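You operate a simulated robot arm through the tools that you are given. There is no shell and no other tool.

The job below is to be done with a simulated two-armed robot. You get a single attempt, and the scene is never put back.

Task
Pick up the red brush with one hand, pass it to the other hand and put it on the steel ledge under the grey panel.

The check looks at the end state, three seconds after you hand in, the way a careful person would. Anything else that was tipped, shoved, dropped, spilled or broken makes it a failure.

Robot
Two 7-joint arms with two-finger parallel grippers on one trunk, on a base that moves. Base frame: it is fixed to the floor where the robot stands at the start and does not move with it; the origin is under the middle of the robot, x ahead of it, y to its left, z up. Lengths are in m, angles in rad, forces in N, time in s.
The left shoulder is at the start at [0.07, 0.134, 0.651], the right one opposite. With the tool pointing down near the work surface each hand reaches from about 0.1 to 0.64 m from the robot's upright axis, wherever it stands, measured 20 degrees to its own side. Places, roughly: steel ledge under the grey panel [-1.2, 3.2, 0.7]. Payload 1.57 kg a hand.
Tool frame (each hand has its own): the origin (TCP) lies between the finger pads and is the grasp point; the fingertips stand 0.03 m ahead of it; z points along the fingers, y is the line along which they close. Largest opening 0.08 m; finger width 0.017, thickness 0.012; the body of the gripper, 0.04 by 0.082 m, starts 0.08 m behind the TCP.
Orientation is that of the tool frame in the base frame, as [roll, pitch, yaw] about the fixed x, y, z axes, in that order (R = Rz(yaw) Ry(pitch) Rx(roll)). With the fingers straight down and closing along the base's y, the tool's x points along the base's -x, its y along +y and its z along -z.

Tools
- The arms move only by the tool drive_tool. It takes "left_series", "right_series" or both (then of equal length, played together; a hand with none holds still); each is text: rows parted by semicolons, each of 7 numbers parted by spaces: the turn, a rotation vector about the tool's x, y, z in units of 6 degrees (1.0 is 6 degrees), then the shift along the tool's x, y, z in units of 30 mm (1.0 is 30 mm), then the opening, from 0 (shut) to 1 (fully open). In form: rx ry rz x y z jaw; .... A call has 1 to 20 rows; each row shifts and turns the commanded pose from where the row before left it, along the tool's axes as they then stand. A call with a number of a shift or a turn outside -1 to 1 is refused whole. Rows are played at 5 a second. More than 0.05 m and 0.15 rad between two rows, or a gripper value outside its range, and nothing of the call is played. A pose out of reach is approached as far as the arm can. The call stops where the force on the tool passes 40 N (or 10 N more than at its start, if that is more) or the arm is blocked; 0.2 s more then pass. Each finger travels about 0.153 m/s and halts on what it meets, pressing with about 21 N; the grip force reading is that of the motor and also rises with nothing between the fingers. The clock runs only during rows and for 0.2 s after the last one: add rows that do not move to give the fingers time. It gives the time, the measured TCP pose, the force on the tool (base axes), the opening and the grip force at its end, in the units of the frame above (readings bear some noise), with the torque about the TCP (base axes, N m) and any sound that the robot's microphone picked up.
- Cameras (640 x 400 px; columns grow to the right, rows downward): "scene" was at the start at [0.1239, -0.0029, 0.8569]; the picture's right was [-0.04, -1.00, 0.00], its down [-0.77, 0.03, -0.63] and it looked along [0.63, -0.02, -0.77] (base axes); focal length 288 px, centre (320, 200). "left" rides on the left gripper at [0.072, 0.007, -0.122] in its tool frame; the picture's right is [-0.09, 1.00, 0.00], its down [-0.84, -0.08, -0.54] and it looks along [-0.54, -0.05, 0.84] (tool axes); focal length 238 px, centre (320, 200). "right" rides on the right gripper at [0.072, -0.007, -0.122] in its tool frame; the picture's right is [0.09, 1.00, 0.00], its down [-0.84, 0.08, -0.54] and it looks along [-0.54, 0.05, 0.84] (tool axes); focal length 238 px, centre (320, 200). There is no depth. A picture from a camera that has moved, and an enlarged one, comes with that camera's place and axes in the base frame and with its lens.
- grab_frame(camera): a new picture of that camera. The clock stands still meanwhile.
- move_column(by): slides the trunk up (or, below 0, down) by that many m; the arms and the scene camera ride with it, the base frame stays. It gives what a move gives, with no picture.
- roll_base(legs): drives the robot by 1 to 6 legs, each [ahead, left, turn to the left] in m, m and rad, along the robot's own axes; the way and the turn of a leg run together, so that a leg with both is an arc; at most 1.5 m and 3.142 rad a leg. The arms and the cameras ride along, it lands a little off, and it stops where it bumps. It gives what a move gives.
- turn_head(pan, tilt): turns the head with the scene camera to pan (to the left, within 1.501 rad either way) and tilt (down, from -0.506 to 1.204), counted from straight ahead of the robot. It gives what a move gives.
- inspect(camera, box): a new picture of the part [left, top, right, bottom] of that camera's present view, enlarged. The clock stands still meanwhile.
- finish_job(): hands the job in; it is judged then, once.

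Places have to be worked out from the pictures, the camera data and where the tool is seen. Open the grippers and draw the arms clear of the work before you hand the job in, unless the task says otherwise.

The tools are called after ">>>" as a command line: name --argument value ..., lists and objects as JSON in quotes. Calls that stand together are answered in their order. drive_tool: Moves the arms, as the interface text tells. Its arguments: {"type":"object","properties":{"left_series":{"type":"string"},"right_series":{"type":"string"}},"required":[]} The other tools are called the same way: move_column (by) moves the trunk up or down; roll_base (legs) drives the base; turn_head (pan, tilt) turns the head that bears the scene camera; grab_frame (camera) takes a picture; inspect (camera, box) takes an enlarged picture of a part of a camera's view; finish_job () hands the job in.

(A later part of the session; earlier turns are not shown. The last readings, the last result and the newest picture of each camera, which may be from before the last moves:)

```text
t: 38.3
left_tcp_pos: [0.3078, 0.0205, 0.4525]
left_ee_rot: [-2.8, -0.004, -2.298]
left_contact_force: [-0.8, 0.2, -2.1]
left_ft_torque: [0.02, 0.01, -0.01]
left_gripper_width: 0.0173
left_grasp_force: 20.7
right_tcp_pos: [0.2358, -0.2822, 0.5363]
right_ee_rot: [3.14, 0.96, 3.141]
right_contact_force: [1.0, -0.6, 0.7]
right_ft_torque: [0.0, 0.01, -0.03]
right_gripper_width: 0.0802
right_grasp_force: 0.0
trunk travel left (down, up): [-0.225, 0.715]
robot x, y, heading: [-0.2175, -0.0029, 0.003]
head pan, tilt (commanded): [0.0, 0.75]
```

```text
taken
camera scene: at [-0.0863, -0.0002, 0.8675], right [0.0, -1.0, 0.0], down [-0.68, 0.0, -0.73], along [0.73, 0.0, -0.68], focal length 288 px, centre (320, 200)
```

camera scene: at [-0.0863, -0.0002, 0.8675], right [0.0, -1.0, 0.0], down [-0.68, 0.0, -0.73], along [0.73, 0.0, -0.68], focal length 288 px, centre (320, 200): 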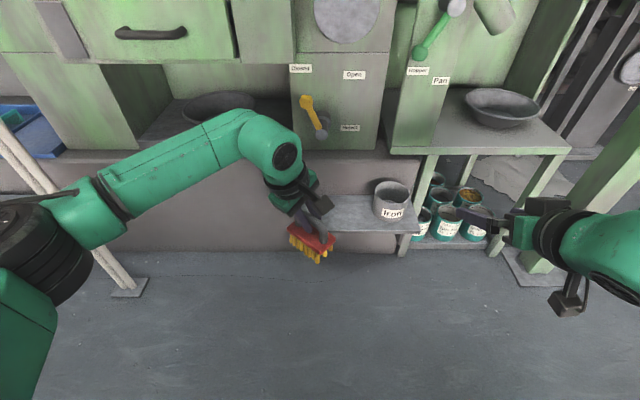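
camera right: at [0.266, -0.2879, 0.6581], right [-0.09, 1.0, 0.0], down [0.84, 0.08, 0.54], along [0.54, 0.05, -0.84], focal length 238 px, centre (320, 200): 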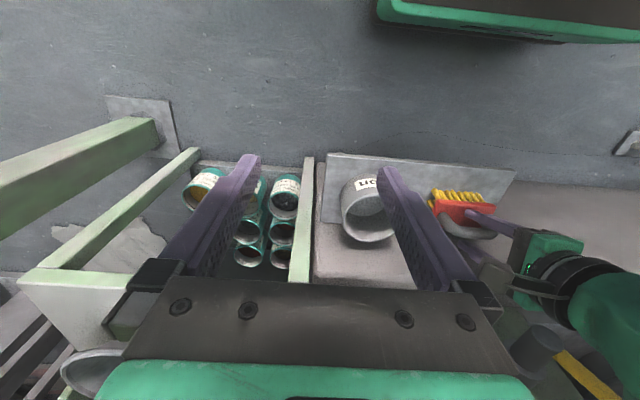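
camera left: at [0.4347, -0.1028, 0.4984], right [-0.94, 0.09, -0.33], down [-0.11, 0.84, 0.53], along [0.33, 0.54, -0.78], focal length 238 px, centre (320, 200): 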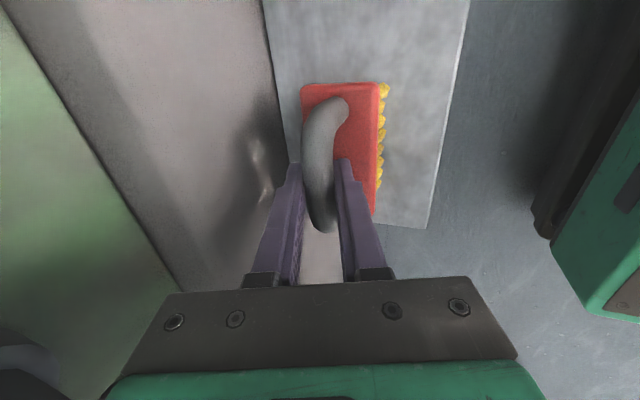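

The right hand tilted as planned without contact. Now it yaws left by 48° about the vertical so its fingers line up with the brush axis.

>>> drive_tool --right_series "-0.819 0 -0.574 0 0 0 1; -0.819 0 -0.574 0 0 0 1; -0.819 0 -0.574 0 0 0 1; -0.819 0 -0.574 0 0 0 1; -0.819 0 -0.574 0 0 0 1; -0.819 0 -0.574 0 0 0 1; -0.819 0 -0.574 0 0 0 1; -0.819 0 -0.574 0 0 0 1; 0 0 0 0 0 0 1"

>>> grab_frame --camera "right"

>>> grab_frame --camera "scene"

```text
t: 40.3
left_tcp_pos: [0.3081, 0.0204, 0.4523]
left_ee_rot: [-2.802, -0.004, -2.3]
left_contact_force: [0.2, -0.4, -0.5]
left_ft_torque: [-0.04, 0.02, 0.02]
left_gripper_width: 0.0174
left_grasp_force: 20.6
right_tcp_pos: [0.255, -0.18, 0.5428]
right_ee_rot: [-3.115, 0.96, -2.603]
right_contact_force: [0.6, -0.2, 0.2]
right_ft_torque: [-0.01, 0.02, -0.01]
right_gripper_width: 0.0804
right_grasp_force: 0.1
right hand out of reach, approached as far as the arm can: row 3, 4, 5, 6, 7, 8
trunk travel left (down, up): [-0.225, 0.715]
robot x, y, heading: [-0.2116, -0.0003, 0.005]
head pan, tilt (commanded): [0.0, 0.75]
```

```text
taken
camera right: at [0.1363, -0.2545, 0.5535], right [-0.54, 0.84, -0.09], down [-0.01, 0.1, 1.0], along [0.84, 0.54, -0.04], focal length 238 px, centre (320, 200)
```

right: 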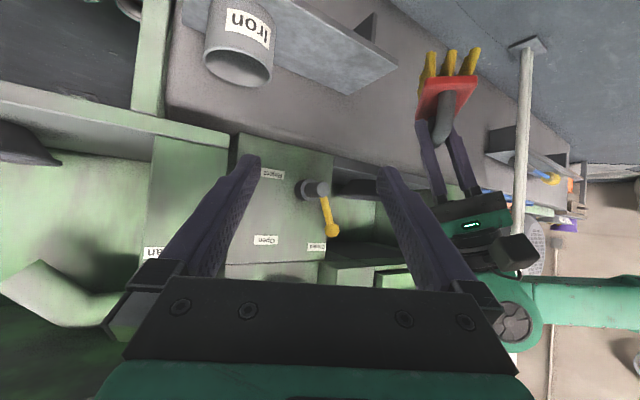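

```text
taken
camera scene: at [-0.0863, -0.0002, 0.8675], right [0.0, -1.0, 0.0], down [-0.68, 0.0, -0.73], along [0.73, 0.0, -0.68], focal length 288 px, centre (320, 200)
```

scene: 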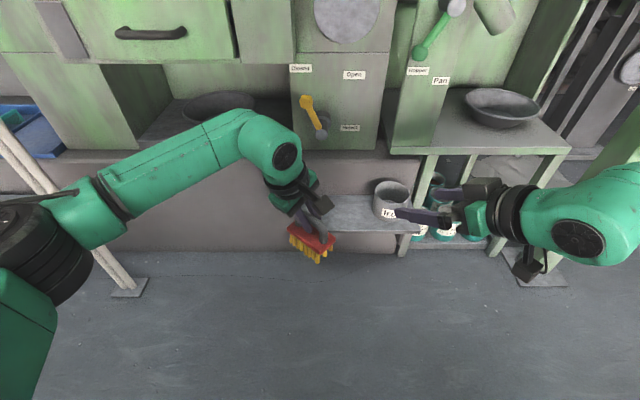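

The right hand only reaches about 29° of left yaw there. So the brush turns further instead (another -24°, and 4 cm forward), and the right hand settles at about 24° yaw and comes in lower.

>>> drive_tool --left_series "0 0.335 0.942 0 0 0 0; 0 0.335 0.942 0 0 0 0; 0 0.335 0.942 0 0 0 0; 0 0.335 0.942 0 0 0 0; 0 0 0 -0.61 -0.255 0.09 0; 0 0 0 -0.61 -0.255 0.09 0; 0 0 0 0 0 0 0" --right_series "0.68 0.013 0.478 0 0 0 1; 0 0 0 0 0 0 1; 0 0 0 0.33 0.7 0.3 1; 0 0 0 0.33 0.7 0.3 1; 0 0 0 0.33 0.7 0.3 1; 0 0 0 0.33 0.7 0.3 1; 0 0 0 0 0 0 1"

>>> grab_frame --camera "right"

>>> grab_frame --camera "scene"

```text
t: 41.9
left_tcp_pos: [0.3462, 0.0213, 0.4531]
left_ee_rot: [-2.8, -0.003, -2.719]
left_contact_force: [0.9, 0.1, -2.1]
left_ft_torque: [0.02, -0.01, 0.03]
left_gripper_width: 0.0173
left_grasp_force: 20.8
right_tcp_pos: [0.2254, -0.1001, 0.4891]
right_ee_rot: [-3.117, 0.96, -2.686]
right_contact_force: [0.3, 0.2, 0.3]
right_ft_torque: [0.0, 0.02, -0.02]
right_gripper_width: 0.0798
right_grasp_force: 0.0
trunk travel left (down, up): [-0.225, 0.715]
robot x, y, heading: [-0.2198, -0.0027, 0.004]
head pan, tilt (commanded): [0.0, 0.75]
```

```text
taken
camera right: at [0.1015, -0.1649, 0.499], right [-0.47, 0.88, -0.09], down [-0.01, 0.1, 0.99], along [0.89, 0.46, -0.04], focal length 238 px, centre (320, 200)
```

right: 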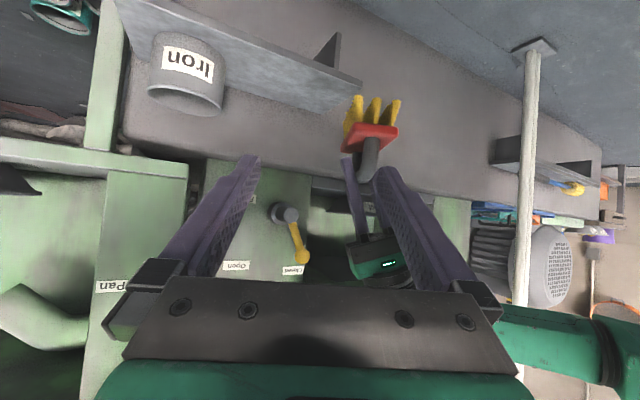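

```text
taken
camera scene: at [-0.0863, -0.0001, 0.8675], right [0.0, -1.0, 0.0], down [-0.68, 0.0, -0.73], along [0.73, 0.0, -0.68], focal length 288 px, centre (320, 200)
```

scene: 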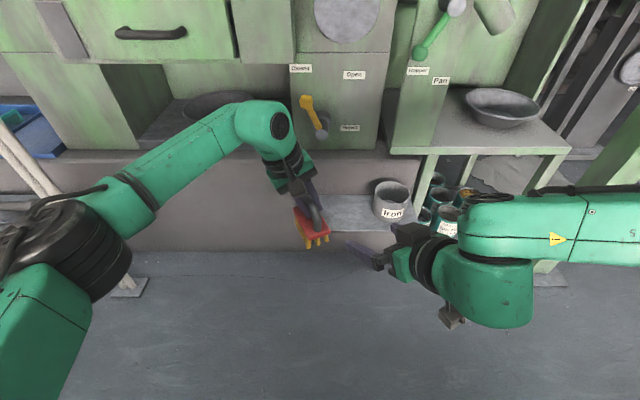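

Both hands are placed well. I zoom the right camera on the brush end to measure it before going in.

>>> inspect --camera "right" --box '[310, 70, 470, 170]'

>>> inspect --camera "scene" --box '[250, 160, 410, 280]'

>>> grab_frame --camera "left"

```text
4.00 times, centred on (390, 120) of right
camera zoom: at [0.1015, -0.1649, 0.499], right [-0.47, 0.88, -0.09], down [-0.01, 0.1, 0.99], along [0.89, 0.46, -0.04], focal length 953 px, centre (40, 520)
```

zoom: 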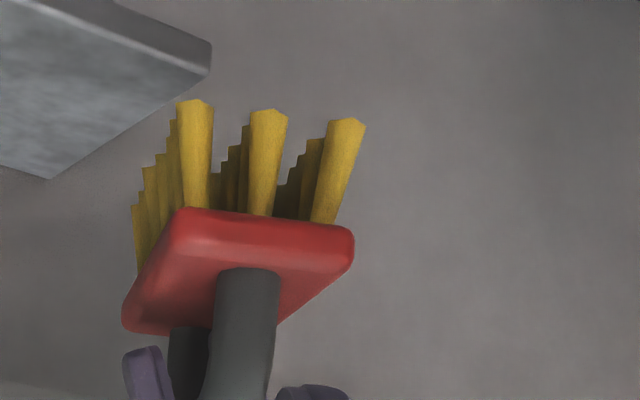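

```text
3.33 times, centred on (330, 220) of scene
camera zoom: at [-0.0863, -0.0001, 0.8675], right [0.0, -1.0, 0.0], down [-0.68, 0.0, -0.73], along [0.73, 0.0, -0.68], focal length 961 px, centre (287, 133)
```

zoom: 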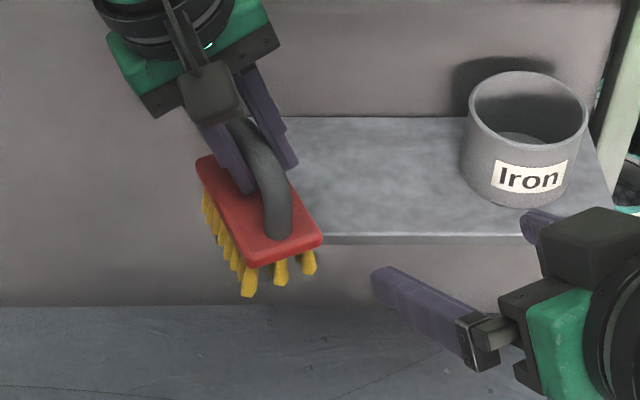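

```text
taken
camera left: at [0.2627, 0.0336, 0.5665], right [-0.3, 0.89, -0.33], down [0.72, 0.44, 0.53], along [0.62, -0.08, -0.78], focal length 238 px, centre (320, 200)
```

left: 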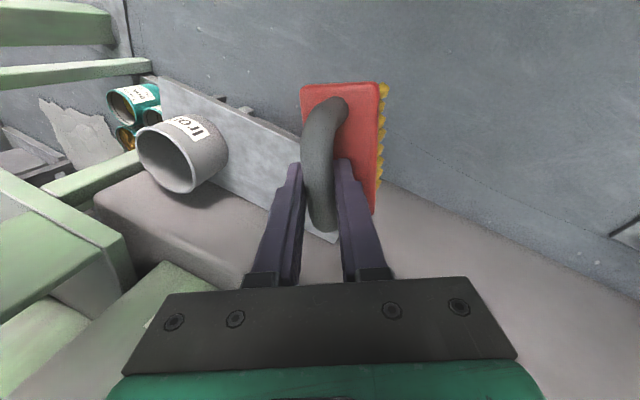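

The near end of the brush body is at about [0.304, 0.000, 0.401], matching the value predicted from the left hand. The right hand shifts sideways into line, then advances to a pre-grasp 0.10 m short of the grasp point.

>>> drive_tool --right_series "0 0 0 -0.06 0.65 0 1; 0 0 0 -0.05 0.65 0 1; 0 0 0 -0.05 0.65 0 1; 0 0 0 0 0 0.66 1; 0 0 0 0 0 0.66 1; 0 0 0 0 0 0.65 1; 0 0 0 0 0 0 1"

>>> grab_frame --camera "right"

>>> inspect --camera "scene" --box '[250, 160, 410, 280]'

```text
t: 43.5
left_tcp_pos: [0.3469, 0.0203, 0.4534]
left_ee_rot: [-2.799, -0.004, -2.716]
left_contact_force: [-0.3, 0.7, -1.2]
left_ft_torque: [-0.01, -0.02, -0.01]
left_gripper_width: 0.0173
left_grasp_force: 21.3
right_tcp_pos: [0.2481, -0.025, 0.4572]
right_ee_rot: [-3.116, 0.959, -2.689]
right_contact_force: [-0.1, 0.3, -0.1]
right_ft_torque: [-0.02, 0.03, 0.02]
right_gripper_width: 0.0801
right_grasp_force: 0.0
trunk travel left (down, up): [-0.225, 0.715]
robot x, y, heading: [-0.2148, -0.0016, 0.0]
head pan, tilt (commanded): [0.0, 0.75]
```

```text
taken
camera right: at [0.1233, -0.091, 0.468], right [-0.46, 0.88, -0.09], down [-0.01, 0.1, 1.0], along [0.89, 0.46, -0.04], focal length 238 px, centre (320, 200)
```

right: 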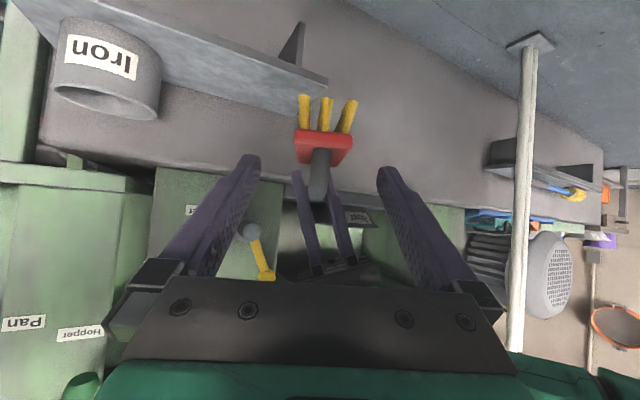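

```text
3.33 times, centred on (330, 220) of scene
camera zoom: at [-0.0863, -0.0002, 0.8675], right [0.0, -1.0, 0.0], down [-0.68, 0.0, -0.73], along [0.73, 0.0, -0.68], focal length 961 px, centre (287, 133)
```

zoom: 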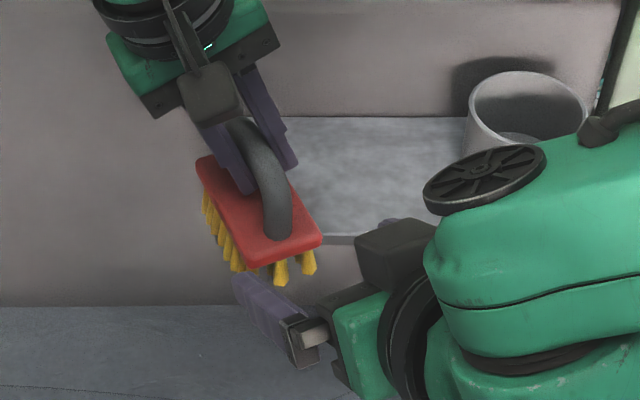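

I zoom the right camera to check the vertical alignment of the fingers with the brush's wooden/red slab.

>>> inspect --camera "right" --box '[240, 80, 400, 220]'

```text
2.86 times, centred on (320, 150) of right
camera zoom: at [0.1233, -0.091, 0.468], right [-0.46, 0.88, -0.09], down [-0.01, 0.1, 1.0], along [0.89, 0.46, -0.04], focal length 681 px, centre (320, 343)
```

zoom: 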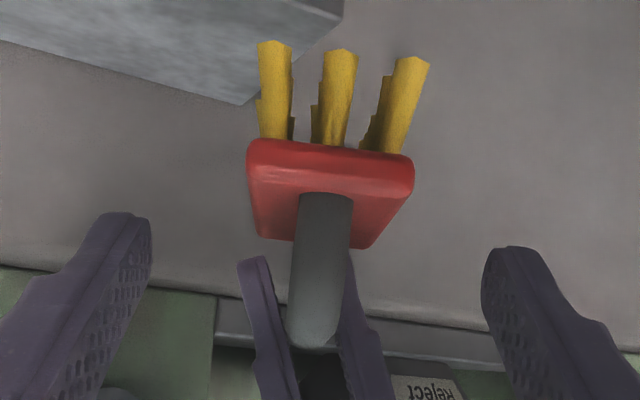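

Two right-camera views triangulate the slab end to about [0.3035, 0.000, 0.405], i.e. 5 mm above the finger plane. I correct that and advance most of the way with open fingers.

>>> drive_tool --right_series "0 0 0 -0.06 0.01 0.55 1; 0 0 0 -0.06 0.01 0.55 1; 0 0 0 -0.05 0.01 0.55 1; 0 0 0 0 0 0.55 1; 0 0 0 0 0 0 1"

>>> inspect --camera "right" --box '[220, 60, 420, 240]'

>>> inspect --camera "scene" --box '[250, 160, 410, 280]'

>>> grab_frame --camera "left"

```text
t: 44.7
left_tcp_pos: [0.3489, 0.0203, 0.4538]
left_ee_rot: [-2.798, -0.003, -2.716]
left_contact_force: [4.1, -4.4, -1.0]
left_ft_torque: [-0.19, -0.17, 0.22]
left_gripper_width: 0.0171
left_grasp_force: 20.9
right_tcp_pos: [0.2921, -0.0209, 0.4376]
right_ee_rot: [-3.119, 0.959, -2.688]
right_contact_force: [-6.3, 5.2, -0.8]
right_ft_torque: [0.08, 0.12, 0.24]
right_gripper_width: 0.0802
right_grasp_force: 0.1
right hand out of reach, approached as far as the arm can: row 3, 4
trunk travel left (down, up): [-0.225, 0.715]
robot x, y, heading: [-0.2182, -0.004, 0.003]
head pan, tilt (commanded): [0.0, 0.75]
```

```text
2.22 times, centred on (320, 150) of right
camera zoom: at [0.1681, -0.086, 0.4479], right [-0.47, 0.88, -0.09], down [0.0, 0.1, 1.0], along [0.88, 0.47, -0.04], focal length 530 px, centre (320, 311)
```

zoom: 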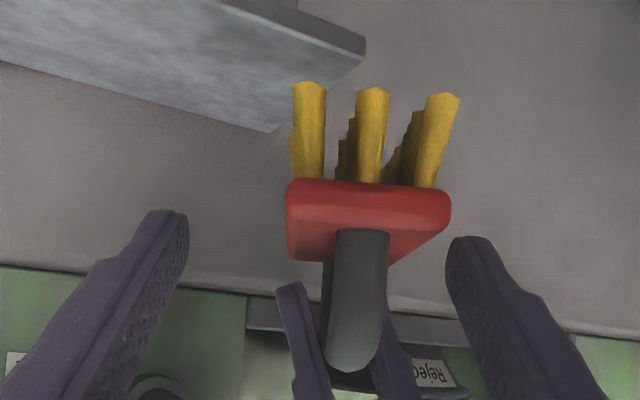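

```text
3.33 times, centred on (330, 220) of scene
camera zoom: at [-0.0863, -0.0002, 0.8675], right [0.0, -1.0, 0.0], down [-0.68, 0.0, -0.73], along [0.73, 0.0, -0.68], focal length 961 px, centre (287, 133)
```

zoom: 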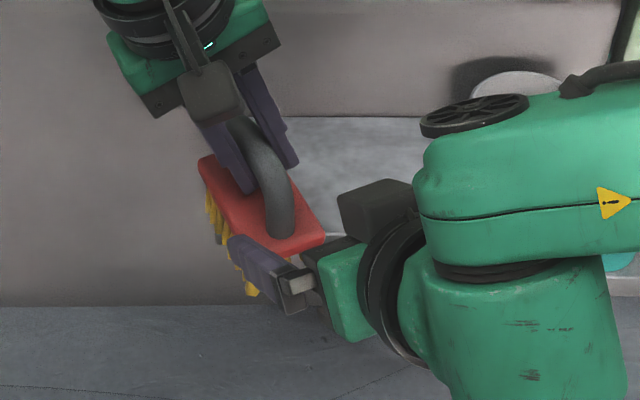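

```text
taken
camera left: at [0.2627, 0.0333, 0.5668], right [-0.3, 0.89, -0.34], down [0.72, 0.44, 0.53], along [0.63, -0.08, -0.78], focal length 238 px, centre (320, 200)
```

left: 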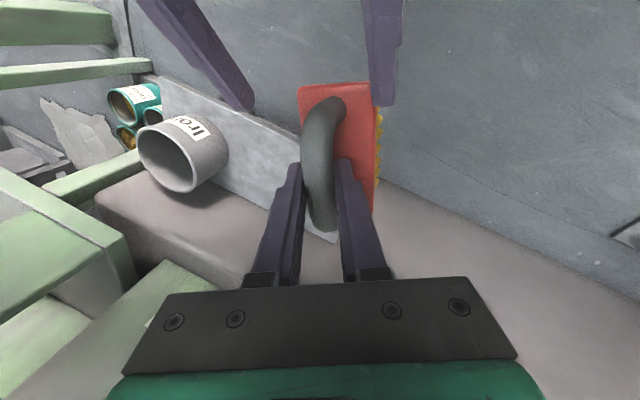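

The right arm ran out of reach and drifted sideways so that one finger lightly touches the brush (6 N). I retreat along the tool axis and will move the handover point to the right with less yaw.

>>> drive_tool --right_series "0 0 0 0 0.1 -0.6 1; 0 0 0 0 0 -0.8 1; 0 0 0 0 0 -0.8 1; 0 0 0 0 -0.5 -0.8 1; 0 0 0 0 -0.8 0 1; 0 0 0 0 0 0 1"

>>> grab_frame --camera "left"

```text
t: 46.1
left_tcp_pos: [0.347, 0.0201, 0.454]
left_ee_rot: [-2.801, -0.005, -2.717]
left_contact_force: [0.2, -1.0, -2.7]
left_ft_torque: [0.0, 0.01, 0.01]
left_gripper_width: 0.0175
left_grasp_force: 20.7
right_tcp_pos: [0.2408, -0.0864, 0.4886]
right_ee_rot: [-3.117, 0.961, -2.691]
right_contact_force: [-0.5, 0.0, -0.6]
right_ft_torque: [0.02, -0.04, 0.02]
right_gripper_width: 0.0801
right_grasp_force: 0.1
trunk travel left (down, up): [-0.225, 0.715]
robot x, y, heading: [-0.2151, -0.0011, 0.001]
head pan, tilt (commanded): [0.0, 0.75]
```

```text
taken
camera left: at [0.2626, 0.0336, 0.5664], right [-0.3, 0.89, -0.33], down [0.72, 0.44, 0.53], along [0.62, -0.08, -0.78], focal length 238 px, centre (320, 200)
```

left: 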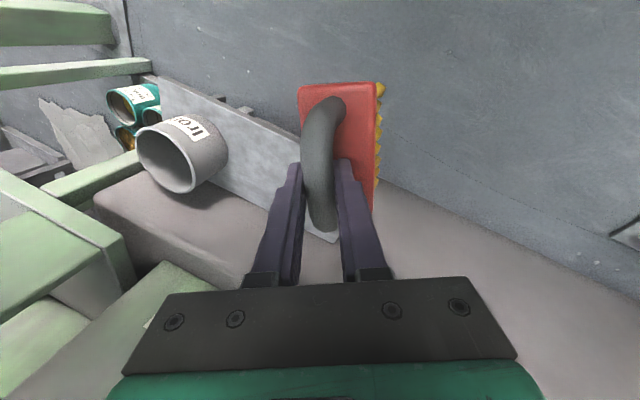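

Contact is gone and the brush sits as before in the left hand. The right hand moves 0.1 m right and unwinds 14° of yaw; the left hand turns the brush 14° more and brings it 0.1 m to the right.

>>> drive_tool --left_series "0 0.26 0.733 0 0 0 0; 0 0.26 0.733 0 0 0 0; 0 0.26 0.733 0 0 0 0; 0 0 0 0 0 0 0; 0 0 0 0.145 -0.77 0.275 0; 0 0 0 0.145 -0.77 0.275 0; 0 0 0 0.145 -0.77 0.275 0; 0 0 0 0.145 -0.77 0.275 0; 0 0 0 0 0 0 0" --right_series "0 0 0 0.21 -0.755 -0.28 1; 0 0 0 0.21 -0.755 -0.28 1; 0 0 0 0.21 -0.755 -0.28 1; 0 0 0 0.21 -0.755 -0.28 1; 0.637 0.011 0.446 0 0 0 1; 0.637 0.011 0.446 0 0 0 1; 0.637 0.011 0.446 0 0 0 1; 0 0 0 0 0 0 1; 0 0 0 0 0 0 1"

>>> grab_frame --camera "scene"

>>> grab_frame --camera "right"

```text
t: 48.1
left_tcp_pos: [0.348, -0.0783, 0.4537]
left_ee_rot: [-2.799, -0.004, -2.961]
left_contact_force: [0.2, -0.6, -2.1]
left_ft_torque: [0.01, 0.03, 0.0]
left_gripper_width: 0.0174
left_grasp_force: 20.8
right_tcp_pos: [0.241, -0.1837, 0.4901]
right_ee_rot: [-3.118, 0.959, -2.933]
right_contact_force: [0.5, 0.1, -0.2]
right_ft_torque: [-0.01, 0.0, 0.02]
right_gripper_width: 0.0801
right_grasp_force: 0.1
trunk travel left (down, up): [-0.225, 0.715]
robot x, y, heading: [-0.2174, 0.0012, 0.001]
head pan, tilt (commanded): [0.0, 0.75]
```

```text
taken
camera scene: at [-0.0863, -0.0003, 0.8675], right [0.0, -1.0, 0.0], down [-0.68, 0.0, -0.73], along [0.73, 0.0, -0.68], focal length 288 px, centre (320, 200)
```

scene: 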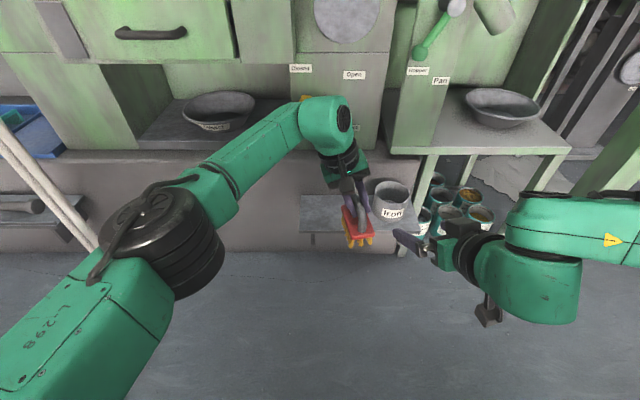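

```text
taken
camera right: at [0.1043, -0.2169, 0.4999], right [-0.24, 0.97, -0.09], down [0.02, 0.1, 1.0], along [0.97, 0.23, -0.04], focal length 238 px, centre (320, 200)
```

right: 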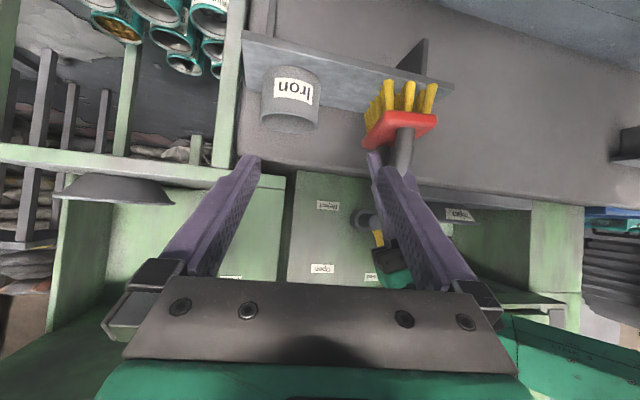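

Both hands reached their poses. I zoom in the right and scene cameras to measure the near end again.

>>> inspect --camera "right" --box '[330, 60, 490, 160]'

>>> inspect --camera "scene" --box '[290, 160, 450, 280]'

```text
4.00 times, centred on (410, 110) of right
camera zoom: at [0.1043, -0.2169, 0.4999], right [-0.24, 0.97, -0.09], down [0.02, 0.1, 1.0], along [0.97, 0.23, -0.04], focal length 953 px, centre (-40, 560)
```

zoom: 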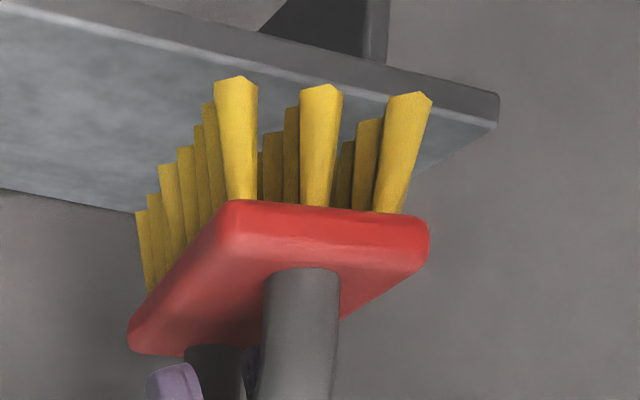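

```text
3.33 times, centred on (370, 220) of scene
camera zoom: at [-0.0863, -0.0003, 0.8675], right [0.0, -1.0, 0.0], down [-0.68, 0.0, -0.73], along [0.73, 0.0, -0.68], focal length 961 px, centre (153, 133)
```

zoom: 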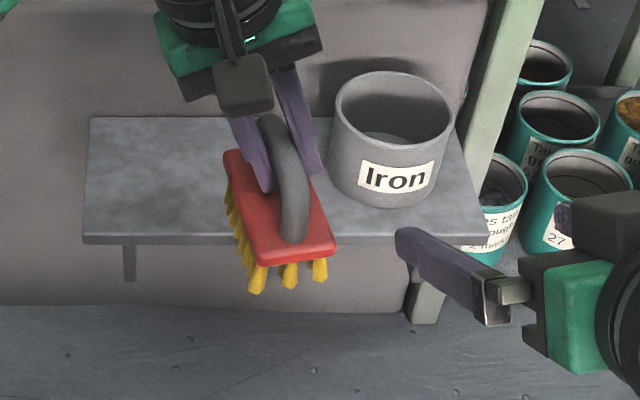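

The near end now lies at about [0.299, -0.089, 0.403], axis 10° left of straight ahead, as intended. I bring the brush 3 cm nearer and put the right hand at the new pre-grasp in line with it.

>>> drive_tool --left_series "0 0 0 0.49 0.085 -0.03 0; 0 0 0 0.49 0.085 -0.03 0; 0 0 0 0 0 0 0; 0 0 0 0 0 0 0; 0 0 0 0 0 0 0; 0 0 0 0 0 0 0; 0 0 0 0 0 0 0" --right_series "0 0 0 0.6 0 -0.5 1; 0 0 0 0 0 -0.5 1; 0 0 0 0.12 0.74 0.03 1; 0 0 0 0.12 0.74 0.03 1; 0 0 0 0.12 0.74 0.53 1; 0 0 0 0.12 0.74 0.53 1; 0 0 0 0 0 0 1"

>>> inspect --camera "right" --box '[240, 80, 400, 220]'

>>> grab_frame --camera "scene"

```text
t: 49.7
left_tcp_pos: [0.3181, -0.0781, 0.452]
left_ee_rot: [-2.799, -0.003, -2.963]
left_contact_force: [0.2, -0.7, -1.3]
left_ft_torque: [0.03, -0.01, 0.04]
left_gripper_width: 0.0174
left_grasp_force: 20.9
right_tcp_pos: [0.2231, -0.1175, 0.4631]
right_ee_rot: [-3.115, 0.959, -2.933]
right_contact_force: [0.4, 1.1, -0.1]
right_ft_torque: [0.01, -0.01, -0.01]
right_gripper_width: 0.0802
right_grasp_force: 0.0
right hand out of reach, approached as far as the arm can: row 3, 4
trunk travel left (down, up): [-0.225, 0.715]
robot x, y, heading: [-0.2181, -0.0035, 0.004]
head pan, tilt (commanded): [0.0, 0.75]
```

```text
2.86 times, centred on (320, 150) of right
camera zoom: at [0.0868, -0.15, 0.4734], right [-0.24, 0.97, -0.09], down [0.02, 0.1, 1.0], along [0.97, 0.23, -0.04], focal length 681 px, centre (320, 343)
```

zoom: 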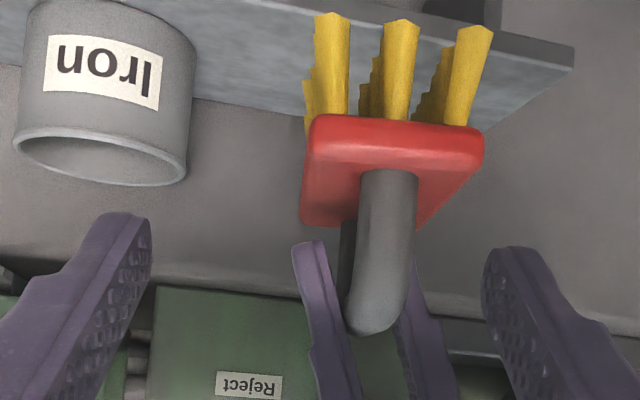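

```text
taken
camera scene: at [-0.0863, -0.0002, 0.8675], right [0.0, -1.0, 0.0], down [-0.68, 0.0, -0.73], along [0.73, 0.0, -0.68], focal length 288 px, centre (320, 200)
```

scene: 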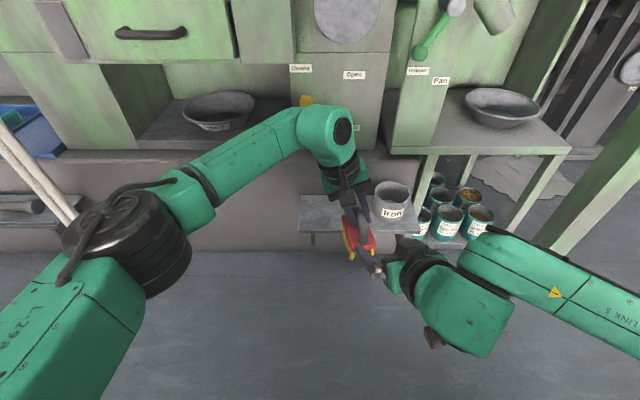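

The right hand got within 2 cm of the pre-grasp (it can't come closer to the body there). I correct sideways by 2 cm and advance 3.6 cm, still short of the brush, and check that the arm follows.

>>> drive_tool --right_series "0 0 0 0.1 0.33 0.2 1; 0 0 0 0.07 0.32 0.3 1; 0 0 0 0 0 0.4 1; 0 0 0 0 0 0.3 1; 0 0 0 0 0 0 1"

>>> inspect --camera "right" --box '[240, 60, 400, 200]'

```text
t: 50.9
left_tcp_pos: [0.3176, -0.078, 0.4523]
left_ee_rot: [-2.8, -0.004, -2.961]
left_contact_force: [-0.4, -0.1, -1.7]
left_ft_torque: [0.02, 0.0, 0.02]
left_gripper_width: 0.0175
left_grasp_force: 21.4
right_tcp_pos: [0.2451, -0.0935, 0.4374]
right_ee_rot: [-3.115, 0.958, -2.932]
right_contact_force: [-0.2, -0.8, 0.1]
right_ft_torque: [0.0, 0.0, -0.02]
right_gripper_width: 0.08
right_grasp_force: 0.0
trunk travel left (down, up): [-0.225, 0.715]
robot x, y, heading: [-0.2166, 0.0019, 0.001]
head pan, tilt (commanded): [0.0, 0.75]
```

```text
2.86 times, centred on (320, 130) of right
camera zoom: at [0.1091, -0.126, 0.4485], right [-0.24, 0.97, -0.09], down [0.02, 0.1, 1.0], along [0.97, 0.23, -0.04], focal length 681 px, centre (320, 400)
```

zoom: 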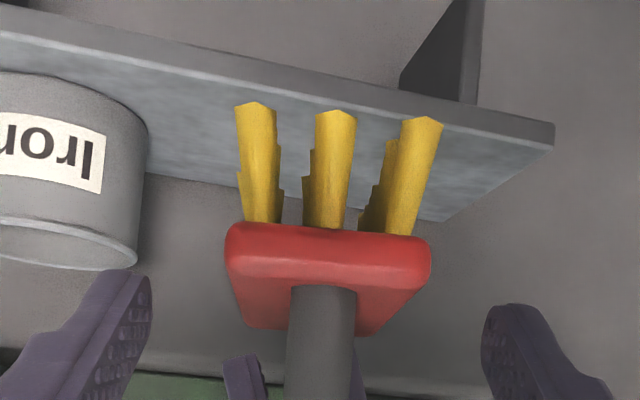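

Alignment is good: the slab end is centred between the fingers and at the right height. Advancing in two halves, the first 3 cm now.

>>> drive_tool --right_series "0 0 0 0 0 0.5 1; 0 0 0 0 0 0.5 1; 0 0 0 0 0 0 1"

```text
t: 51.7
left_tcp_pos: [0.318, -0.0792, 0.4521]
left_ee_rot: [-2.8, -0.004, -2.963]
left_contact_force: [0.3, 0.0, -1.7]
left_ft_torque: [0.0, -0.01, -0.02]
left_gripper_width: 0.0171
left_grasp_force: 21.1
right_tcp_pos: [0.2694, -0.0892, 0.4208]
right_ee_rot: [-3.117, 0.961, -2.932]
right_contact_force: [-0.5, -0.7, -0.3]
right_ft_torque: [0.04, 0.01, 0.01]
right_gripper_width: 0.0799
right_grasp_force: 0.1
trunk travel left (down, up): [-0.225, 0.715]
robot x, y, heading: [-0.2169, -0.0011, -0.001]
head pan, tilt (commanded): [0.0, 0.75]
```

The arm followed exactly with no contact. The remaining 2.8 cm next, then a look.

>>> drive_tool --right_series "0 0 0 0 0 0.46 1; 0 0 0 0 0 0.46 1; 0 0 0 0 0 0 1"

>>> grab_frame --camera "right"

>>> grab_frame --camera "left"

>>> inspect --camera "scene" --box '[290, 160, 450, 280]'

```text
t: 52.5
left_tcp_pos: [0.3181, -0.0796, 0.4531]
left_ee_rot: [-2.799, -0.005, -2.961]
left_contact_force: [0.1, -0.8, -0.7]
left_ft_torque: [0.03, 0.0, -0.02]
left_gripper_width: 0.0175
left_grasp_force: 21.1
right_tcp_pos: [0.2927, -0.0849, 0.4047]
right_ee_rot: [-3.114, 0.961, -2.932]
right_contact_force: [0.8, 0.3, -0.3]
right_ft_torque: [0.0, 0.02, 0.02]
right_gripper_width: 0.0798
right_grasp_force: 0.0
trunk travel left (down, up): [-0.225, 0.715]
robot x, y, heading: [-0.2173, -0.0004, 0.003]
head pan, tilt (commanded): [0.0, 0.75]
```

```text
taken
camera right: at [0.1557, -0.1172, 0.4155], right [-0.24, 0.97, -0.09], down [0.02, 0.1, 1.0], along [0.97, 0.23, -0.04], focal length 238 px, centre (320, 200)
```

right: 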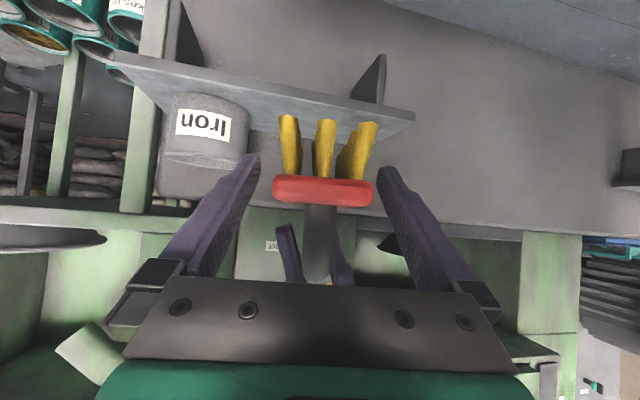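

```text
taken
camera left: at [0.239, -0.0456, 0.5657], right [-0.08, 0.94, -0.33], down [0.81, 0.26, 0.53], along [0.59, -0.23, -0.78], focal length 238 px, centre (320, 200)
```

left: 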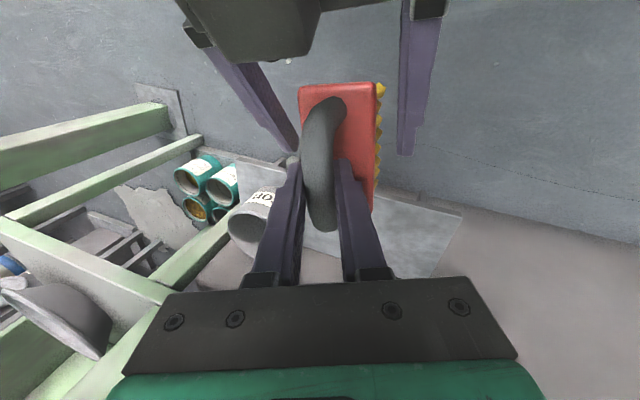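

```text
3.33 times, centred on (370, 220) of scene
camera zoom: at [-0.0863, -0.0002, 0.8675], right [0.0, -1.0, 0.0], down [-0.68, 0.0, -0.73], along [0.73, 0.0, -0.68], focal length 961 px, centre (153, 133)
```

zoom: 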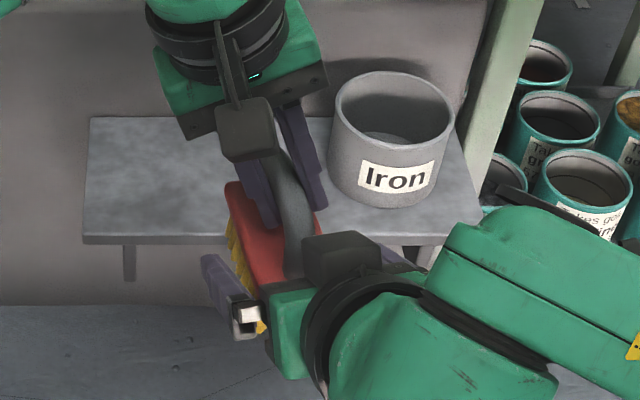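

Right-hand fingers straddle the slab, centred within ~1–2 mm and at the right height. I close the right hand on the body while the left keeps its grip.

>>> drive_tool --left_series "0 0 0 0 0 0 0; 0 0 0 0 0 0 0; 0 0 0 0 0 0 0; 0 0 0 0 0 0 0; 0 0 0 0 0 0 0; 0 0 0 0 0 0 0" --right_series "0 0 0 0 0 0 0.8; 0 0 0 0 0 0 0.7; 0 0 0 0 0 0 0.6; 0 0 0 0 0 0 0.3; 0 0 0 0 0 0 0; 0 0 0 0 0 0 0"

>>> grab_frame --camera "right"

>>> grab_frame --camera "left"

```text
t: 53.9
left_tcp_pos: [0.3178, -0.0791, 0.4527]
left_ee_rot: [-2.798, -0.004, -2.961]
left_contact_force: [1.5, -4.0, -0.8]
left_ft_torque: [0.0, 0.0, 0.08]
left_gripper_width: 0.0174
left_grasp_force: 20.8
right_tcp_pos: [0.2931, -0.0842, 0.406]
right_ee_rot: [-3.117, 0.958, -2.932]
right_contact_force: [-1.0, 3.7, 0.1]
right_ft_torque: [-0.18, -0.07, 0.02]
right_gripper_width: 0.0519
right_grasp_force: 20.5
trunk travel left (down, up): [-0.225, 0.715]
robot x, y, heading: [-0.2174, -0.0016, 0.002]
head pan, tilt (commanded): [0.0, 0.75]
```

```text
taken
camera right: at [0.1555, -0.1171, 0.4156], right [-0.24, 0.97, -0.09], down [0.02, 0.1, 1.0], along [0.97, 0.24, -0.04], focal length 238 px, centre (320, 200)
```

right: 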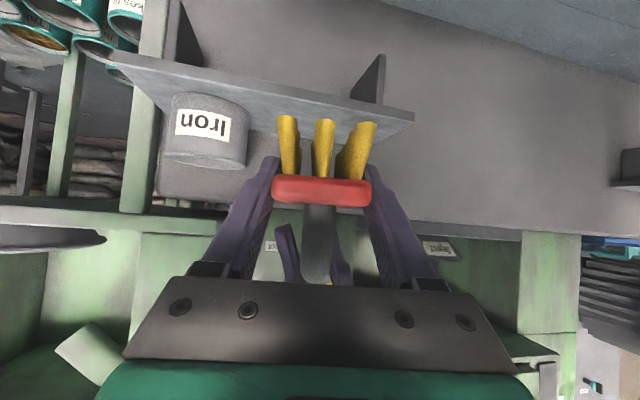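

```text
taken
camera left: at [0.239, -0.0457, 0.5658], right [-0.08, 0.94, -0.34], down [0.81, 0.26, 0.53], along [0.59, -0.23, -0.78], focal length 238 px, centre (320, 200)
```

left: 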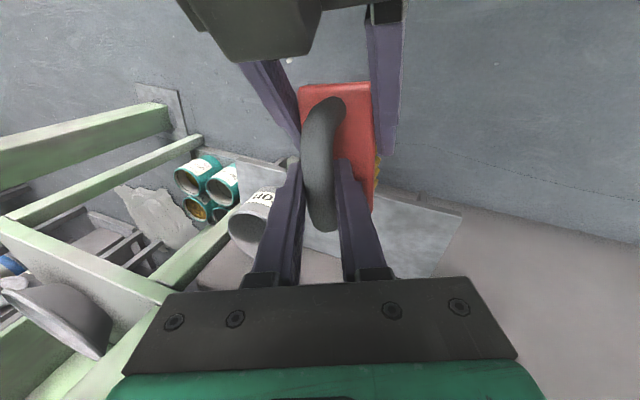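

The right hand holds the body firmly (width 0.052 m, 20.5 N). Now I open the left hand slightly and watch for any load shift.

>>> drive_tool --left_series "0 0 0 0 0 0 0.2; 0 0 0 0 0 0 0.35; 0 0 0 0 0 0 0.5; 0 0 0 0 0 0 0.5" --right_series "0 0 0 0 0 0 0; 0 0 0 0 0 0 0; 0 0 0 0 0 0 0; 0 0 0 0 0 0 0"

>>> grab_frame --camera "left"

>>> grab_frame --camera "right"

```text
t: 54.9
left_tcp_pos: [0.3173, -0.0779, 0.4528]
left_ee_rot: [-2.799, -0.002, -2.961]
left_contact_force: [-0.5, 0.3, -0.3]
left_ft_torque: [-0.01, 0.02, -0.01]
left_gripper_width: 0.04
left_grasp_force: 0.1
right_tcp_pos: [0.2935, -0.0849, 0.4066]
right_ee_rot: [-3.116, 0.96, -2.934]
right_contact_force: [0.3, 0.5, 0.2]
right_ft_torque: [-0.03, 0.04, 0.01]
right_gripper_width: 0.0518
right_grasp_force: 21.3
trunk travel left (down, up): [-0.225, 0.715]
robot x, y, heading: [-0.2167, 0.0018, 0.004]
head pan, tilt (commanded): [0.0, 0.75]
```

```text
taken
camera left: at [0.2391, -0.0455, 0.5658], right [-0.08, 0.94, -0.33], down [0.81, 0.26, 0.53], along [0.59, -0.23, -0.78], focal length 238 px, centre (320, 200)
```

left: 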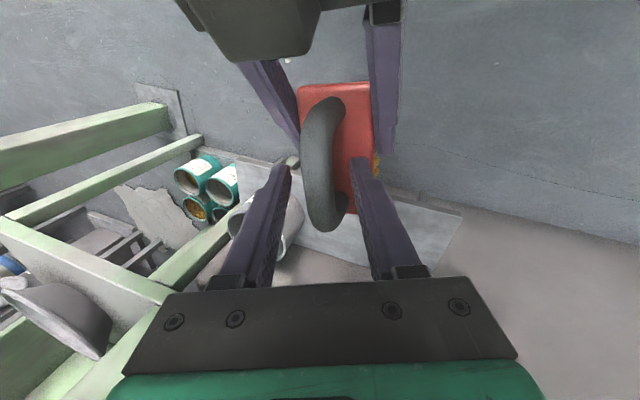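

```text
taken
camera right: at [0.1555, -0.1173, 0.4155], right [-0.24, 0.97, -0.09], down [0.02, 0.1, 1.0], along [0.97, 0.23, -0.04], focal length 238 px, centre (320, 200)
```

right: 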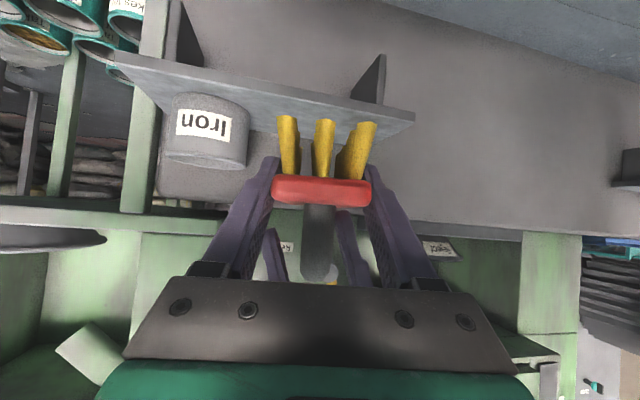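

The brush stays put in the right hand alone. I withdraw the left hand along its tool axis, up and to the left.

>>> drive_tool --left_series "0 0 0 0 0 -0.5 0.5; 0 0 0 0 0 -0.7 0.5; 0 0 0 0 0 -0.8 0.5; 0 0 0 0 0 -0.9 0.5; 0 0 0 0 0.3 -0.9 0.5; 0 0 0 0 0.9 -0.3 0.5; 0 0 0 0 1 0 0.5; 0 0 0 0 1 0 0.5; 0 0 0 0 0 0 0.5" --right_series "0 0 0 0 0 0 0; 0 0 0 0 0 0 0; 0 0 0 0 0 0 0; 0 0 0 0 0 0 0; 0 0 0 0 0 0 0; 0 0 0 0 0 0 0; 0 0 0 0 0 0 0; 0 0 0 0 0 0 0; 0 0 0 0 0 0 0"

>>> grab_frame --camera "scene"

>>> grab_frame --camera "right"

```text
t: 56.9
left_tcp_pos: [0.2934, 0.0505, 0.5364]
left_ee_rot: [-2.801, -0.003, -2.964]
left_contact_force: [-0.5, -0.3, -0.7]
left_ft_torque: [-0.03, 0.01, -0.01]
left_gripper_width: 0.0403
left_grasp_force: 0.0
right_tcp_pos: [0.2924, -0.0858, 0.4038]
right_ee_rot: [-3.115, 0.96, -2.932]
right_contact_force: [-0.2, -0.4, -1.3]
right_ft_torque: [-0.01, 0.07, -0.04]
right_gripper_width: 0.0521
right_grasp_force: 21.2
trunk travel left (down, up): [-0.225, 0.715]
robot x, y, heading: [-0.2135, 0.0001, 0.001]
head pan, tilt (commanded): [0.0, 0.75]
```

```text
taken
camera scene: at [-0.0863, -0.0001, 0.8675], right [0.0, -1.0, 0.0], down [-0.68, 0.0, -0.73], along [0.73, 0.0, -0.68], focal length 288 px, centre (320, 200)
```

scene: 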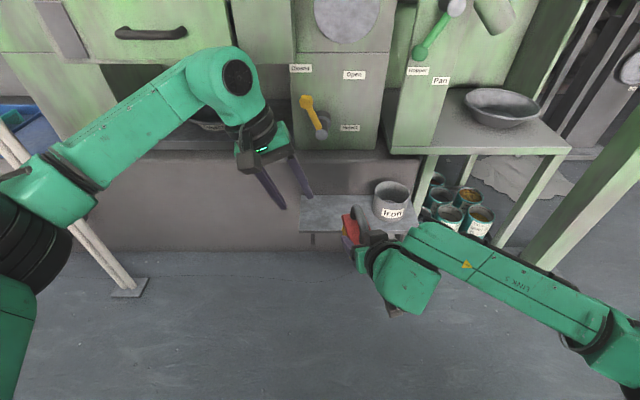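

```text
taken
camera right: at [0.1555, -0.1173, 0.4156], right [-0.24, 0.97, -0.09], down [0.02, 0.1, 1.0], along [0.97, 0.23, -0.04], focal length 238 px, centre (320, 200)
```

right: 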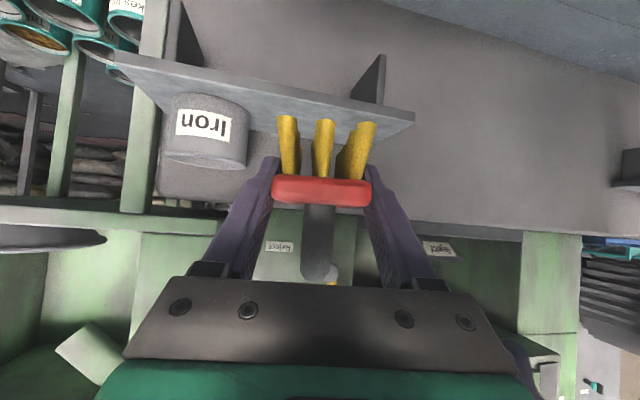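

Handover complete: the brush is in the right hand (21 N). I draw the left hand back and outward to a compact place before driving.

>>> drive_tool --left_series "0 0 0 0.55 0.85 -0.43 0.5; 0 0 0 0.55 0.85 -0.43 0.5; 0 0 0 0.55 0.85 -0.43 0.5; 0 0 0 0.55 0.85 -0.43 0.5; 0 0 0 0.55 0.85 -0.43 0.5; 0 0 0 0.55 0.85 -0.43 0.5; 0 0 0 0.55 0.85 -0.43 0.5; 0 0 0 0 0 0 0.5" --right_series "0 0 0 0 0 0 0; 0 0 0 0 0 0 0; 0 0 0 0 0 0 0; 0 0 0 0 0 0 0; 0 0 0 0 0 0 0; 0 0 0 0 0 0 0; 0 0 0 0 0 0 0; 0 0 0 0 0 0 0"

>>> grab_frame --camera "scene"

```text
t: 58.7
left_tcp_pos: [0.1454, 0.2251, 0.5604]
left_ee_rot: [-2.799, -0.003, -2.964]
left_contact_force: [-1.4, -0.9, 0.2]
left_ft_torque: [0.03, -0.01, -0.02]
left_gripper_width: 0.0402
left_grasp_force: 0.0
right_tcp_pos: [0.2913, -0.0838, 0.4045]
right_ee_rot: [-3.117, 0.961, -2.932]
right_contact_force: [-0.8, -1.1, -0.2]
right_ft_torque: [-0.02, 0.01, 0.0]
right_gripper_width: 0.0518
right_grasp_force: 21.4
trunk travel left (down, up): [-0.225, 0.715]
robot x, y, heading: [-0.2208, 0.0026, 0.001]
head pan, tilt (commanded): [0.0, 0.75]
```

```text
taken
camera scene: at [-0.0864, -0.0001, 0.8675], right [0.0, -1.0, 0.0], down [-0.68, 0.0, -0.73], along [0.73, 0.0, -0.68], focal length 288 px, centre (320, 200)
```

scene: 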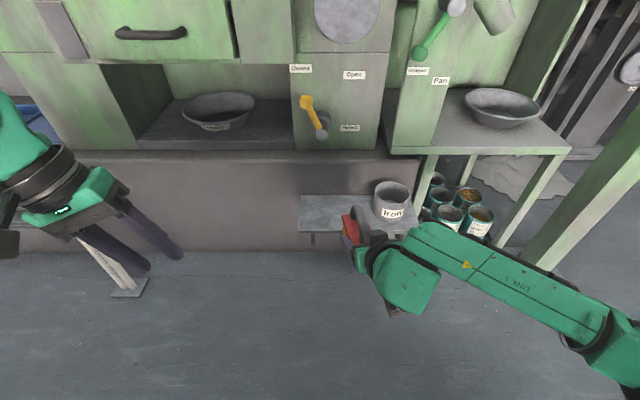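

Everything is clear. I turn the base left by 90° in place to face the wall with the panel.

>>> roll_base --legs '[[0, 0, 0.785], [0, 0, 0.785]]'

>>> turn_head --pan 0.2 --tilt 0.35

>>> grab_frame --camera "scene"

```text
t: 63.2
left_tcp_pos: [-0.4434, 0.3606, 0.5617]
left_ee_rot: [-2.798, -0.003, -1.387]
left_contact_force: [0.2, -0.4, -0.8]
left_ft_torque: [-0.02, -0.02, -0.04]
left_gripper_width: 0.0403
left_grasp_force: 0.1
right_tcp_pos: [-0.1357, 0.5089, 0.4043]
right_ee_rot: [-3.115, 0.961, -1.358]
right_contact_force: [-0.5, -0.4, 0.7]
right_ft_torque: [-0.05, 0.0, -0.03]
right_gripper_width: 0.052
right_grasp_force: 20.8
trunk travel left (down, up): [-0.225, 0.715]
robot x, y, heading: [-0.217, -0.0008, 1.574]
head pan, tilt (commanded): [0.0, 0.75]
```

```text
t: 64.1
left_tcp_pos: [-0.4446, 0.3608, 0.5614]
left_ee_rot: [-2.8, -0.006, -1.388]
left_contact_force: [0.3, -0.3, -0.7]
left_ft_torque: [0.01, -0.02, 0.0]
left_gripper_width: 0.0398
left_grasp_force: 0.1
right_tcp_pos: [-0.1347, 0.5093, 0.4053]
right_ee_rot: [-3.117, 0.96, -1.359]
right_contact_force: [0.2, -0.5, -0.2]
right_ft_torque: [-0.02, -0.02, -0.01]
right_gripper_width: 0.0519
right_grasp_force: 20.9
trunk travel left (down, up): [-0.225, 0.715]
robot x, y, heading: [-0.2169, -0.0018, 1.575]
head pan, tilt (commanded): [0.201, 0.351]
```

```text
taken
camera scene: at [-0.2389, 0.1412, 0.903], right [0.98, 0.2, 0.0], down [0.07, -0.34, -0.94], along [-0.19, 0.92, -0.34], focal length 288 px, centre (320, 200)
```

scene: 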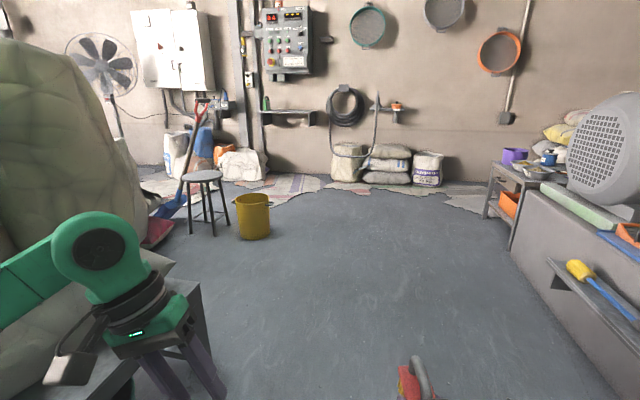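

Facing the wall, the corridor ahead along x≈-0.22 is free (bucket at about [-1.03, 1.8], stool at [-1.4, 1.85], bench corner at [-0.76, 0.8]). I drive 1.5 m ahead and look again.

>>> roll_base --legs '[[1.5, 0, 0]]'

>>> turn_head --pan 0.5 --tilt 0.3

>>> grab_frame --camera "scene"

```text
t: 71.5
left_tcp_pos: [-0.4405, 1.8709, 0.5607]
left_ee_rot: [-2.801, -0.004, -1.398]
left_contact_force: [0.5, -0.6, -0.8]
left_ft_torque: [0.0, 0.01, -0.01]
left_gripper_width: 0.0399
left_grasp_force: 0.2
right_tcp_pos: [-0.1278, 2.0147, 0.4048]
right_ee_rot: [-3.116, 0.96, -1.369]
right_contact_force: [0.4, 0.3, 0.2]
right_ft_torque: [-0.07, -0.01, 0.01]
right_gripper_width: 0.0516
right_grasp_force: 20.9
trunk travel left (down, up): [-0.225, 0.715]
robot x, y, heading: [-0.221, 1.5048, 1.562]
head pan, tilt (commanded): [0.201, 0.351]
```

```text
t: 72.3
left_tcp_pos: [-0.4398, 1.8706, 0.5608]
left_ee_rot: [-2.8, -0.001, -1.398]
left_contact_force: [-0.2, 0.1, -0.3]
left_ft_torque: [-0.01, 0.03, -0.01]
left_gripper_width: 0.04
left_grasp_force: 0.1
right_tcp_pos: [-0.1304, 2.0139, 0.4048]
right_ee_rot: [-3.115, 0.957, -1.369]
right_contact_force: [0.6, -0.2, 0.5]
right_ft_torque: [-0.05, -0.02, -0.02]
right_gripper_width: 0.0517
right_grasp_force: 21.3
trunk travel left (down, up): [-0.225, 0.715]
robot x, y, heading: [-0.2196, 1.507, 1.567]
head pan, tilt (commanded): [0.499, 0.3]
```

```text
taken
camera scene: at [-0.2637, 1.6382, 0.9078], right [0.88, 0.47, 0.0], down [0.14, -0.26, -0.96], along [-0.45, 0.84, -0.3], focal length 288 px, centre (320, 200)
```

scene: 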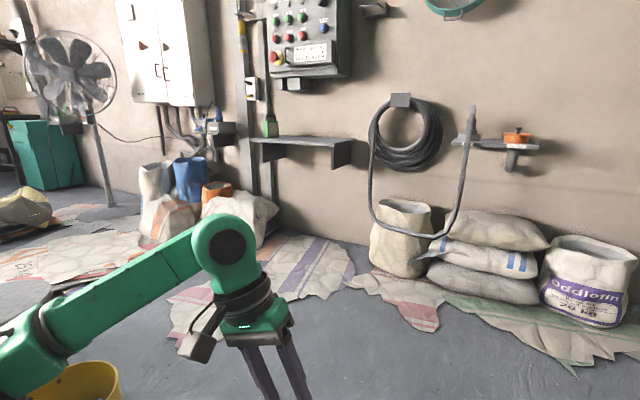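

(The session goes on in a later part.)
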